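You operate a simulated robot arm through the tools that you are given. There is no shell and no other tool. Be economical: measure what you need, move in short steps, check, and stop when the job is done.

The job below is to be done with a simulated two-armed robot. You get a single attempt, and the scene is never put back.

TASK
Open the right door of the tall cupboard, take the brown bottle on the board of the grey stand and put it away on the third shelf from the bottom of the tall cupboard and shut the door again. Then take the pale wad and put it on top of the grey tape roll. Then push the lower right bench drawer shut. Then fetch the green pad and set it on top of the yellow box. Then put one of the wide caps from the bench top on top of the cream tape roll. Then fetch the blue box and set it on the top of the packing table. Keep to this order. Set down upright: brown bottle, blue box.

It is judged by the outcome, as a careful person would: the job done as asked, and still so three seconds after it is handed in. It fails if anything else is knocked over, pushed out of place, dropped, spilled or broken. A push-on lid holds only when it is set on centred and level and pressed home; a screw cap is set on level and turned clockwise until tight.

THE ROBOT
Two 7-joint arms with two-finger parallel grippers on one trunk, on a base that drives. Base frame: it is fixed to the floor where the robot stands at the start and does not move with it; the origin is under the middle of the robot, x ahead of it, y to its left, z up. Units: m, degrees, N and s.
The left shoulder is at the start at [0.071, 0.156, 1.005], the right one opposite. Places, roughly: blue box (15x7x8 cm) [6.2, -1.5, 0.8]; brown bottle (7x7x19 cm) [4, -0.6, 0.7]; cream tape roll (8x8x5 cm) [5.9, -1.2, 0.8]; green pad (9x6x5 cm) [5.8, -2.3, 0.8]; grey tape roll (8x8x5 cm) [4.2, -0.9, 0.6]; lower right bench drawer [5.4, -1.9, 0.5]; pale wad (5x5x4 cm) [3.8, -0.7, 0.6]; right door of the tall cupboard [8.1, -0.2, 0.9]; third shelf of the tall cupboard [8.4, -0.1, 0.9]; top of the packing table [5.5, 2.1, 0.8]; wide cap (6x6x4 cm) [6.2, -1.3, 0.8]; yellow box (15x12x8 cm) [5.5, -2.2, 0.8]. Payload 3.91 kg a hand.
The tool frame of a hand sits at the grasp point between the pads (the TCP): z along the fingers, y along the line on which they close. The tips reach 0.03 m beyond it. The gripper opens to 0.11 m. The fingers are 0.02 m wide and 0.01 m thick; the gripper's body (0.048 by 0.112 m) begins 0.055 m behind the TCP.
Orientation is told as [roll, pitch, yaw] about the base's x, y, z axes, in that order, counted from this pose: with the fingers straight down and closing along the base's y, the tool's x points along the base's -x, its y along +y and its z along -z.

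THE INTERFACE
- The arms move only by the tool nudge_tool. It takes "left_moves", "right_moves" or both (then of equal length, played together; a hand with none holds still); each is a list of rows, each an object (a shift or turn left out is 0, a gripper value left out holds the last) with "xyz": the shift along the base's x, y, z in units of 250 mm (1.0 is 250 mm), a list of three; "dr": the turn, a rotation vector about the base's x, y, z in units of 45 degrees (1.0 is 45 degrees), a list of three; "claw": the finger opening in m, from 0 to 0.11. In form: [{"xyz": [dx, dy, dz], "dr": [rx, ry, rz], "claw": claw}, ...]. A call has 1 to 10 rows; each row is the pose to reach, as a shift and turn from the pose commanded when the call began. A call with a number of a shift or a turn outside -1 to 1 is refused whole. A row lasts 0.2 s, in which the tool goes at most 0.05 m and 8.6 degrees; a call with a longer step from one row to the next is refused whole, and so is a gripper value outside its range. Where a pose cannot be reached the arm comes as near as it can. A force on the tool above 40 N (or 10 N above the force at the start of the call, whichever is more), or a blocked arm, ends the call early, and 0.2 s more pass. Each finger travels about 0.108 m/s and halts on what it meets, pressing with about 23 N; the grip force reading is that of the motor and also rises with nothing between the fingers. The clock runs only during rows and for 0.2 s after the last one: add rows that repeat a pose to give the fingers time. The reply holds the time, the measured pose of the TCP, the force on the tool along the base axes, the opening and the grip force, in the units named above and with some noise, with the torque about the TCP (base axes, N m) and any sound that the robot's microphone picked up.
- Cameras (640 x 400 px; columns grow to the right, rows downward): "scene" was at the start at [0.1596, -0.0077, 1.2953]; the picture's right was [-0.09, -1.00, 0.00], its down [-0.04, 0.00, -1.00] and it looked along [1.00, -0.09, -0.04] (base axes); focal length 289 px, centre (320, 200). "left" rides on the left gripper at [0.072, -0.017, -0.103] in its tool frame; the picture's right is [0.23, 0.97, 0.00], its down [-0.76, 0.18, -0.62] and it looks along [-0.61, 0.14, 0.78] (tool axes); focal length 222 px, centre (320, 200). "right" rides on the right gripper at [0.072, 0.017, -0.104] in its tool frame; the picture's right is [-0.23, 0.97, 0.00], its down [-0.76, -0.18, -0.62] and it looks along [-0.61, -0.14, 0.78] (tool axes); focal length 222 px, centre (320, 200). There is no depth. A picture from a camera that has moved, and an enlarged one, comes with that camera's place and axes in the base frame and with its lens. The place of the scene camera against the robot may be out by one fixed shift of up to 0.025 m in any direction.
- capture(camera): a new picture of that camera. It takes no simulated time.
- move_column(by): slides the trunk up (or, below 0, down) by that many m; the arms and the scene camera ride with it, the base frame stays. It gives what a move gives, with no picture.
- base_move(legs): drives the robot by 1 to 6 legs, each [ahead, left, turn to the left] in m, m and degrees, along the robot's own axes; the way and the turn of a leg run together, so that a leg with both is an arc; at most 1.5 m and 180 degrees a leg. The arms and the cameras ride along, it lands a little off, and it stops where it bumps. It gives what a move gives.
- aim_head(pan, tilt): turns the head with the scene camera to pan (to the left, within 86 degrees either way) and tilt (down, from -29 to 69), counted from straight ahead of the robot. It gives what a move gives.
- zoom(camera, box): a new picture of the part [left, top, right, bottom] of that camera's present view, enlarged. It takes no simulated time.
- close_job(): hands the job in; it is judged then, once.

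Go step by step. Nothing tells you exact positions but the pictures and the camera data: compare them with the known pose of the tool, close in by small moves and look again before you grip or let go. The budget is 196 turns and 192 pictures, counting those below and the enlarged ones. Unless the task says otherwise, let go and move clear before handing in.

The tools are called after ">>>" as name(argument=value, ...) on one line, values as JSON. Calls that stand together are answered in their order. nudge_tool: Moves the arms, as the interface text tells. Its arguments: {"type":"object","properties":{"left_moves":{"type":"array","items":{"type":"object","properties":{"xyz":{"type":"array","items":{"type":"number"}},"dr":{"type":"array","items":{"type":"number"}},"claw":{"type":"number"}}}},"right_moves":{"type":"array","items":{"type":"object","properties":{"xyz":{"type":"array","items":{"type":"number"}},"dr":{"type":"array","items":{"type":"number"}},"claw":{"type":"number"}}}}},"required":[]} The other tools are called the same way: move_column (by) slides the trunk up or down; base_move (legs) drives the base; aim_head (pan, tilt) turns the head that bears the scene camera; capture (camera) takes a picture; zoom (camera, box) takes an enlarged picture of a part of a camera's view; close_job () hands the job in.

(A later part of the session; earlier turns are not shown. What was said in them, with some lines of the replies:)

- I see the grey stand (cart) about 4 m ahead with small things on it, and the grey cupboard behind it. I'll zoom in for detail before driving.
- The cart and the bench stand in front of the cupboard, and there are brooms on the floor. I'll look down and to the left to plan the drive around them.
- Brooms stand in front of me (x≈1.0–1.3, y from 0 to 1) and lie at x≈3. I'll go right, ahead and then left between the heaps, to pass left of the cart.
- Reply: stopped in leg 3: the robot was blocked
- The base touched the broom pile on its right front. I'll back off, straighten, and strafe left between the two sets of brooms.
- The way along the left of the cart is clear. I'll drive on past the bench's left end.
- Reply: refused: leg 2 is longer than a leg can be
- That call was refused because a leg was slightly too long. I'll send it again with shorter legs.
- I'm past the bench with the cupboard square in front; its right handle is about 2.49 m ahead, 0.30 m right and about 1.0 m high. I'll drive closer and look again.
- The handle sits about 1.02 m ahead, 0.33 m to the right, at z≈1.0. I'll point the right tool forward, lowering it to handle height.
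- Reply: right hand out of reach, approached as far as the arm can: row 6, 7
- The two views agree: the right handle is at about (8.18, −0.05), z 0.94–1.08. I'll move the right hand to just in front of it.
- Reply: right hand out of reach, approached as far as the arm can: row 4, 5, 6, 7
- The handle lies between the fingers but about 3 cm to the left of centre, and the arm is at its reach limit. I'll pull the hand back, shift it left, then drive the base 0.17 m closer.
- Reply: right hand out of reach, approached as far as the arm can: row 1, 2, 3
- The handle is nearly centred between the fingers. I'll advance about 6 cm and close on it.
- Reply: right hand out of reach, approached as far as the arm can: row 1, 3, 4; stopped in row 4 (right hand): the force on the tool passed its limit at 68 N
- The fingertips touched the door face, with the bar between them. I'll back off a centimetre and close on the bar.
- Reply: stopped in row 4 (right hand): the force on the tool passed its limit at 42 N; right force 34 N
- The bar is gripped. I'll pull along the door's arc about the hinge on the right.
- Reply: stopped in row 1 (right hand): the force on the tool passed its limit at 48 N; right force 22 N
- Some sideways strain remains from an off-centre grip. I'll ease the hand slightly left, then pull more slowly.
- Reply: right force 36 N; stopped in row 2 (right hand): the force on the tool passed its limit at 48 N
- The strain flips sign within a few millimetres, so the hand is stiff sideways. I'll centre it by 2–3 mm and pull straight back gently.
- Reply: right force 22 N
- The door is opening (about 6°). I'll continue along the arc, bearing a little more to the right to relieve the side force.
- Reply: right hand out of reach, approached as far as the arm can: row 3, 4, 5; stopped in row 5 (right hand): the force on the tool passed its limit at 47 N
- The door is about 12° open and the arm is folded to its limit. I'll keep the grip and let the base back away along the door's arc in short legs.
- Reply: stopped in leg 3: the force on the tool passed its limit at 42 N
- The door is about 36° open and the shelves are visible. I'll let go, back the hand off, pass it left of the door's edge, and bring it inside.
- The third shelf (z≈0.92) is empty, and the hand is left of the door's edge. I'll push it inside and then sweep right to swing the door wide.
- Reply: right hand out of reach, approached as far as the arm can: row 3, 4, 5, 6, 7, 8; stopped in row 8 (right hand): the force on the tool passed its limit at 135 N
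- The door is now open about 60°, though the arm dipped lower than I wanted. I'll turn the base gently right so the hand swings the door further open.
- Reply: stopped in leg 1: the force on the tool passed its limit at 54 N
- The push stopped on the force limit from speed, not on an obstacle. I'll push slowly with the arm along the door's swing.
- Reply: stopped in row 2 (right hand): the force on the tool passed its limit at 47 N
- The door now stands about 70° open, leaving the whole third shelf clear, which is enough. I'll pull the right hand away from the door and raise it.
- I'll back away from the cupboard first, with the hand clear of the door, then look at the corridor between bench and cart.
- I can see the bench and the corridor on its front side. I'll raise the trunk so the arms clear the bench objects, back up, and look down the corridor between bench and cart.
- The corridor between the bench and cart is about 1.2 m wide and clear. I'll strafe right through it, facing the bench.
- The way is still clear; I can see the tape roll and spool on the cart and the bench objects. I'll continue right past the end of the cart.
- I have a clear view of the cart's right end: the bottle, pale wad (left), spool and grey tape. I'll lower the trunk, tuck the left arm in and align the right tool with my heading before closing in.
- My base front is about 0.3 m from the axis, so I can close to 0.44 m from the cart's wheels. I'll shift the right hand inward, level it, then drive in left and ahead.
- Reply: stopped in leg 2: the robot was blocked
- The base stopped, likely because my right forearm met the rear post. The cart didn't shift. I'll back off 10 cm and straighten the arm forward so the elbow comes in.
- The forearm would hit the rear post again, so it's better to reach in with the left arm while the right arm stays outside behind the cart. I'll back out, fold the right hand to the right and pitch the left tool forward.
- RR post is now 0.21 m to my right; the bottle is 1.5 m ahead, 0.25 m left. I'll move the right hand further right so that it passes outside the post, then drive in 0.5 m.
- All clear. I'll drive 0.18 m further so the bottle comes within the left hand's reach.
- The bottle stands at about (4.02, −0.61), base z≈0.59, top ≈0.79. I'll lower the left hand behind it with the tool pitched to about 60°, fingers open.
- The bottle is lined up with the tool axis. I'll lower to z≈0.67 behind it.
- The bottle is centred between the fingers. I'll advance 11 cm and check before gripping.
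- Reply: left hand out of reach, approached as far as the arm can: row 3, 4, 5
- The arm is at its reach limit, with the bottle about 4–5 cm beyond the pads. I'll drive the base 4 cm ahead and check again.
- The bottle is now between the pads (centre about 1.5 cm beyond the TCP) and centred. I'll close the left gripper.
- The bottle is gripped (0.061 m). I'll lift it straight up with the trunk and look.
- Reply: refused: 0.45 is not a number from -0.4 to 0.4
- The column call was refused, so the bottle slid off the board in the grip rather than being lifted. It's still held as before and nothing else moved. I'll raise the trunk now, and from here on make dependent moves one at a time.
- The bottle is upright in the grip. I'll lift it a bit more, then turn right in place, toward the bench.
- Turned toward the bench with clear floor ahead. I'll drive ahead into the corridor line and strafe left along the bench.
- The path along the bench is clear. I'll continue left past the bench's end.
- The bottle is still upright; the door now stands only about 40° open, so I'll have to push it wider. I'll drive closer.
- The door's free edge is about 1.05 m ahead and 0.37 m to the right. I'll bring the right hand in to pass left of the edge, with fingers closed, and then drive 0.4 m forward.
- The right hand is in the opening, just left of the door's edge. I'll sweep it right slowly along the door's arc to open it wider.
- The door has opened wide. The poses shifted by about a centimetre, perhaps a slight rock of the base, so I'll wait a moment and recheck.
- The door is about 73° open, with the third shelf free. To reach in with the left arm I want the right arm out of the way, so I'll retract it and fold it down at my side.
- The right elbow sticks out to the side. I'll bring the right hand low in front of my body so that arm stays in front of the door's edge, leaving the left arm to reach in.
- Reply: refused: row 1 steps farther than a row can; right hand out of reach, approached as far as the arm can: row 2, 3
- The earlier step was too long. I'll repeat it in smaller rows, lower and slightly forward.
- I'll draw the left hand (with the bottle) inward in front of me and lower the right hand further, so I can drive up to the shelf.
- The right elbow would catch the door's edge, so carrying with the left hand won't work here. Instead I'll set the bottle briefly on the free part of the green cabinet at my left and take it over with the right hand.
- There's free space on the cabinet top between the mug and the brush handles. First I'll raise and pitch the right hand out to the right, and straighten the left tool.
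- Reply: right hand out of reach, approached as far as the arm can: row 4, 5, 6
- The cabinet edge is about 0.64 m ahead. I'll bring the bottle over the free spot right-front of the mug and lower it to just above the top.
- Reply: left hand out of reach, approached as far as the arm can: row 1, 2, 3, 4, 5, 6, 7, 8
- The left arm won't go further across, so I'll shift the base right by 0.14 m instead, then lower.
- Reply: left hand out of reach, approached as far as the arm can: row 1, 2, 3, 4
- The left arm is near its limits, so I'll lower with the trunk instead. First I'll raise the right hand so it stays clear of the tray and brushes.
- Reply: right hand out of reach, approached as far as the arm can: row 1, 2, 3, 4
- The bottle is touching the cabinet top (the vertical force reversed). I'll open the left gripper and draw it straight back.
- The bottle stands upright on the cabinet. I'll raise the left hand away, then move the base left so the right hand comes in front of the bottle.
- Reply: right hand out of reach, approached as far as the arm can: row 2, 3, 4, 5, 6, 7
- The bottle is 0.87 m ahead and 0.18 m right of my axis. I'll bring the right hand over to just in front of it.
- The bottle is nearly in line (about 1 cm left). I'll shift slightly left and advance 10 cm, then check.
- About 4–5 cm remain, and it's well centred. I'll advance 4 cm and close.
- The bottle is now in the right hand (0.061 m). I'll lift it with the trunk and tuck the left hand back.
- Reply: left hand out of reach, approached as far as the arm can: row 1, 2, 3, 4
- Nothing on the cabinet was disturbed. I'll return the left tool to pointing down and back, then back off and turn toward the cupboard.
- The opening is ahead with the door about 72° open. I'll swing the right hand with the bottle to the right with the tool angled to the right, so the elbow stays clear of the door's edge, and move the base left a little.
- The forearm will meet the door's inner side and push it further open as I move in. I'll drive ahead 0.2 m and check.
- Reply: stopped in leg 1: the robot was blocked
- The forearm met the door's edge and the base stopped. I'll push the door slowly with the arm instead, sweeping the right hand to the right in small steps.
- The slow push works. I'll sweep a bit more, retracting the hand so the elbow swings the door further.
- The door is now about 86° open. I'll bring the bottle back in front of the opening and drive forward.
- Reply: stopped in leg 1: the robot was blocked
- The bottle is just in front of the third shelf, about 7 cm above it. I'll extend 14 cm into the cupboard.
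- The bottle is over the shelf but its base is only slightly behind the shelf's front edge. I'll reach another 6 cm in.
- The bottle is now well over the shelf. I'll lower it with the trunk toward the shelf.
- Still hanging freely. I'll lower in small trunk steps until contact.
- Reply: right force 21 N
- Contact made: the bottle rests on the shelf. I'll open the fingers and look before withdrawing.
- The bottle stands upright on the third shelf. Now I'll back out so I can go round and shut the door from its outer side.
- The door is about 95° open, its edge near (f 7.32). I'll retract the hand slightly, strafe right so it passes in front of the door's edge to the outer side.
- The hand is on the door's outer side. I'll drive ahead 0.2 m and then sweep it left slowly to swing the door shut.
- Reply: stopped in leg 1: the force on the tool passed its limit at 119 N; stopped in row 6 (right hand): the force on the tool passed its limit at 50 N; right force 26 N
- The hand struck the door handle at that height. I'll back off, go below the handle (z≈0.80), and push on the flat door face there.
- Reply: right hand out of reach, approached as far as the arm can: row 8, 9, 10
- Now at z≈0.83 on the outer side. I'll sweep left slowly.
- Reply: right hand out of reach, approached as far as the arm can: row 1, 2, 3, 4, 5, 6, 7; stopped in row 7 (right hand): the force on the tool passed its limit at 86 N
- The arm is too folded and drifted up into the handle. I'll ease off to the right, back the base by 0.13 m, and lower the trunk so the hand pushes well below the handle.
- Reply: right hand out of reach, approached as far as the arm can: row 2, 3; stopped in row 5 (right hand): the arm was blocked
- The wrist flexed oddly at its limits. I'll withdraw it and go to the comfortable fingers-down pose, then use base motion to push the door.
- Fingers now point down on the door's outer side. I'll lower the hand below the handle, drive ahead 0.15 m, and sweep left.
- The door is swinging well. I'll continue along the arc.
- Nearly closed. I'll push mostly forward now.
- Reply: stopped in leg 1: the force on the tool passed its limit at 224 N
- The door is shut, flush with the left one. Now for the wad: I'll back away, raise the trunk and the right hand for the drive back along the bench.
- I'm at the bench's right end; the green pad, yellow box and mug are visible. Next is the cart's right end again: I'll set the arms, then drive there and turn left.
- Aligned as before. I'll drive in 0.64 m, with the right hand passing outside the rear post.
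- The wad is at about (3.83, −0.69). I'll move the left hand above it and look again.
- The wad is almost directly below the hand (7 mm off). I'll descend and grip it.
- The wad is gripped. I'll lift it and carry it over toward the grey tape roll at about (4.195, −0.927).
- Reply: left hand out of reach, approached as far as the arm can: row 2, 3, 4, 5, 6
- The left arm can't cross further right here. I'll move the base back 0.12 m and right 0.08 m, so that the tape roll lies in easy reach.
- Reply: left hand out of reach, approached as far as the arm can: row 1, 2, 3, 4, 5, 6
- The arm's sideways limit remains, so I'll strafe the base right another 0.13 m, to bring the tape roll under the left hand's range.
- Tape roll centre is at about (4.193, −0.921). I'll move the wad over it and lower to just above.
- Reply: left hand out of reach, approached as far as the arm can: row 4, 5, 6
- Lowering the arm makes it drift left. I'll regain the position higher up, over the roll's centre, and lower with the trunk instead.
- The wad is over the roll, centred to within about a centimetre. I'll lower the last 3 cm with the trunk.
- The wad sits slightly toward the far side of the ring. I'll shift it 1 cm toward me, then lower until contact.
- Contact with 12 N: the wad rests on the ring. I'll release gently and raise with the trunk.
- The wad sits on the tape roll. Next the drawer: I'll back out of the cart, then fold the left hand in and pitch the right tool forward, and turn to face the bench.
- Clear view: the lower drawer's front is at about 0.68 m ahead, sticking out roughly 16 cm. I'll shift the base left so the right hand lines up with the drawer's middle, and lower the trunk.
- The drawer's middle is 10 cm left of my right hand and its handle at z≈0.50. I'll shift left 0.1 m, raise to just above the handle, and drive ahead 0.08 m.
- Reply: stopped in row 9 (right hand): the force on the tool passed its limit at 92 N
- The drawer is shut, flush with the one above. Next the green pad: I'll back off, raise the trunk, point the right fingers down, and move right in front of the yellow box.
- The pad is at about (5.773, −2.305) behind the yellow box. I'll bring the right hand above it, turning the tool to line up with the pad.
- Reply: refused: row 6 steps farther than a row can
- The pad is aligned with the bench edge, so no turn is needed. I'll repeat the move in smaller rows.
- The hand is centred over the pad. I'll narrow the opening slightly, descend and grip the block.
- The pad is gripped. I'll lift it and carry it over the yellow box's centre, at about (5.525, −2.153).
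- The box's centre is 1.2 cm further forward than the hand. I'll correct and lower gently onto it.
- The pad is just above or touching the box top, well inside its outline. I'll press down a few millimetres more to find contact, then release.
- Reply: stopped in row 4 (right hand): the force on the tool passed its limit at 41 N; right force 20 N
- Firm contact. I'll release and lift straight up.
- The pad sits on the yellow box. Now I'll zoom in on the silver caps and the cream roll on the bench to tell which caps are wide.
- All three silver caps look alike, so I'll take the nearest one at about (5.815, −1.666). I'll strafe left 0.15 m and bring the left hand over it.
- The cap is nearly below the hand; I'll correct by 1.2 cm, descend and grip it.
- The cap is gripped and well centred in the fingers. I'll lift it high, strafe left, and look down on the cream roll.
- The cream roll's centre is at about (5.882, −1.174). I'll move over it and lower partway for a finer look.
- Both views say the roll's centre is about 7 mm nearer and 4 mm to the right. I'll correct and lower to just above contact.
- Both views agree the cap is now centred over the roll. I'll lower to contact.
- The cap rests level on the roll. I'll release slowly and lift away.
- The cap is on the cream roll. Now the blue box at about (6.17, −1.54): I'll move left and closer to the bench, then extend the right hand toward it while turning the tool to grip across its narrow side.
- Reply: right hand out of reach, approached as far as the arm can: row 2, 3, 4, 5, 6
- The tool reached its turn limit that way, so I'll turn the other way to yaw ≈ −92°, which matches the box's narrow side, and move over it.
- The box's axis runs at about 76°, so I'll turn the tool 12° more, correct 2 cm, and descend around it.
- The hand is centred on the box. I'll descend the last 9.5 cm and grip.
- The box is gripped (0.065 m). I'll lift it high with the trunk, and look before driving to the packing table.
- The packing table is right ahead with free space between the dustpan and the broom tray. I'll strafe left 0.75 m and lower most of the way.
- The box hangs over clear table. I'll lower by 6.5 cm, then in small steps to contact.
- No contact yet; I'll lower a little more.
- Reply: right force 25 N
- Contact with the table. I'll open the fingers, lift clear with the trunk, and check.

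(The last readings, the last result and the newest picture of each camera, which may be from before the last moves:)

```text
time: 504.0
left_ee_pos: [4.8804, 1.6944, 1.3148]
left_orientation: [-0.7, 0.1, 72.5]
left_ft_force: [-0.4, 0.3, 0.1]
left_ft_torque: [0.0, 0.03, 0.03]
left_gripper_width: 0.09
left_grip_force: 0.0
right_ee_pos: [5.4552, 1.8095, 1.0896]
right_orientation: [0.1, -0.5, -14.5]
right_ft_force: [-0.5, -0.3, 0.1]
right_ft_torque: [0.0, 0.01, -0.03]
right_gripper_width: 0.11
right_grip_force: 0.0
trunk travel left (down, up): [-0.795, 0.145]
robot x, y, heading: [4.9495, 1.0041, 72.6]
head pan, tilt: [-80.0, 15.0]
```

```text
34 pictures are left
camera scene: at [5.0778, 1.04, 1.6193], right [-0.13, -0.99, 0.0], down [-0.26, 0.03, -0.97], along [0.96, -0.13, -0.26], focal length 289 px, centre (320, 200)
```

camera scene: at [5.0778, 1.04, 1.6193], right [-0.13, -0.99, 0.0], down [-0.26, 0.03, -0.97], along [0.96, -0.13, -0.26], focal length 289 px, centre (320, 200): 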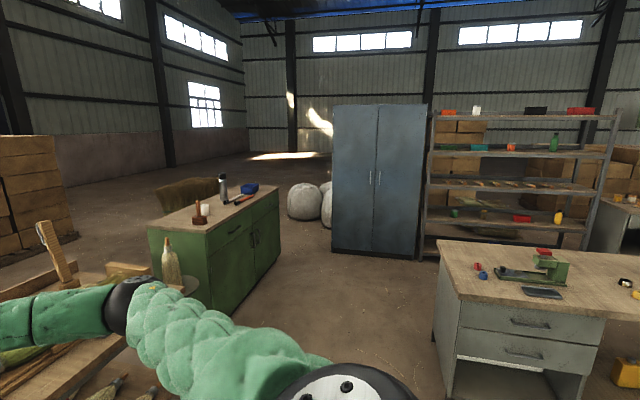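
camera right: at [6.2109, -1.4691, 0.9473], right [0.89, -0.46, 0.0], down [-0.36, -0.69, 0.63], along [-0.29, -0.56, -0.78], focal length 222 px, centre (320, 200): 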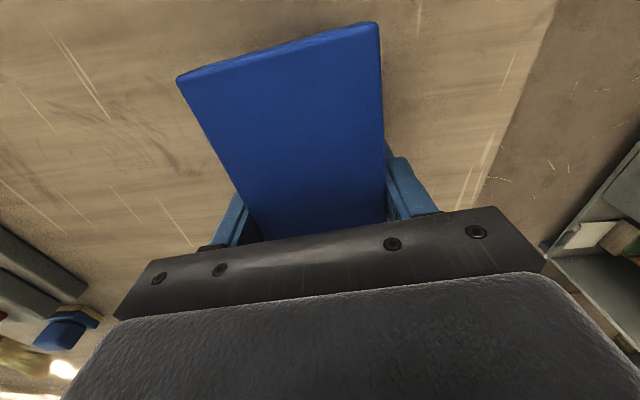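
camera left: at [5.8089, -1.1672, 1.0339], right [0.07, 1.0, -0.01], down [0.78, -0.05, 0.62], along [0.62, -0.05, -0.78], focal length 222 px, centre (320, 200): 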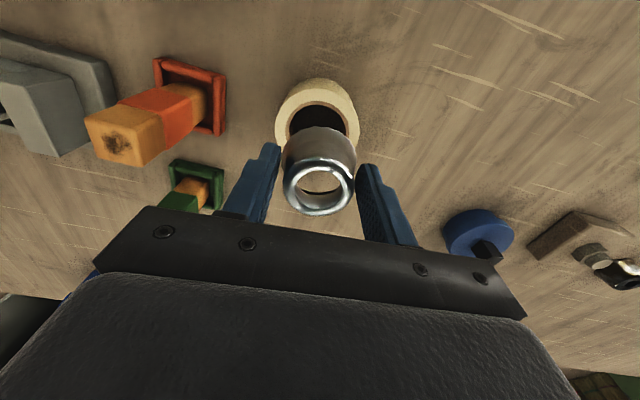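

The blue box stands upright on the packing table. I'll check that the cupboard door is fully shut.

>>> zoom(camera="scene", box=[315, 95, 445, 270])

>>> aim_head(pan=-86, tilt=35)

```text
2.29 times, centred on (380, 182) of scene
camera zoom: at [5.0778, 1.04, 1.6193], right [-0.13, -0.99, 0.0], down [-0.26, 0.03, -0.97], along [0.96, -0.13, -0.26], focal length 661 px, centre (183, 240)
```

zoom: 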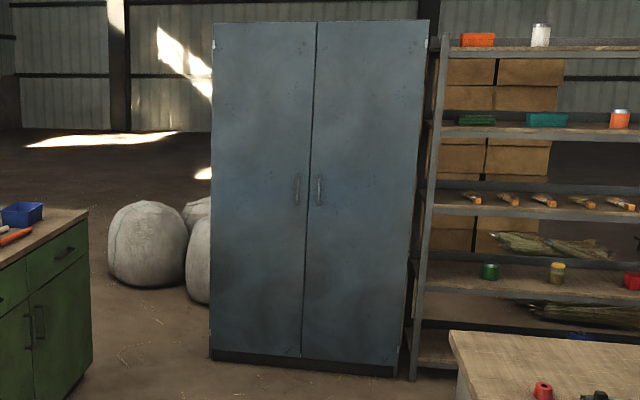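

```text
time: 504.8
left_ee_pos: [4.8803, 1.694, 1.3147]
left_orientation: [-0.8, 0.1, 72.6]
left_ft_force: [0.4, -0.2, 0.2]
left_ft_torque: [-0.01, -0.03, 0.02]
left_gripper_width: 0.0901
left_grip_force: 0.1
right_ee_pos: [5.4543, 1.8096, 1.0899]
right_orientation: [0.1, -0.4, -14.4]
right_ft_force: [-0.2, -1.1, -0.6]
right_ft_torque: [-0.03, 0.0, 0.01]
right_gripper_width: 0.1099
right_grip_force: 0.0
trunk travel left (down, up): [-0.795, 0.145]
robot x, y, heading: [4.9511, 0.9984, 72.5]
head pan, tilt: [-85.9, 35.0]
```

The door is flush and shut, and everything is placed, so I'm handing in now.

>>> close_job()

```text
The job is handed in.
```

I did all six steps in order and handed the job in. The one thing I couldn't confirm is that the bottle is still upright, because it is behind the shut door.

- **Bottle:** It was upright on the third shelf when I let go. The last push that shut the door was hard (224 N). On the way there, I dragged it along the cart board when a lift was refused. I also set it down on the green cabinet to change hands.
- **Cupboard door:** The right door is shut, flush with the left one.
- **Pale wad:** It rests on the grey tape roll.
- **Drawer:** The lower right bench drawer is shut, level with the one above.
- **Green pad:** It sits on the yellow box, slightly off centre but fully on it.
- **Wide cap:** One silver cap is level on the cream tape roll.
- **Blue box:** It stands upright on the packing table.

I saw nothing else knocked over or out of place. Early on, the base did bump the broom pile, and an arm touched a cart post. Both hands are empty and clear.
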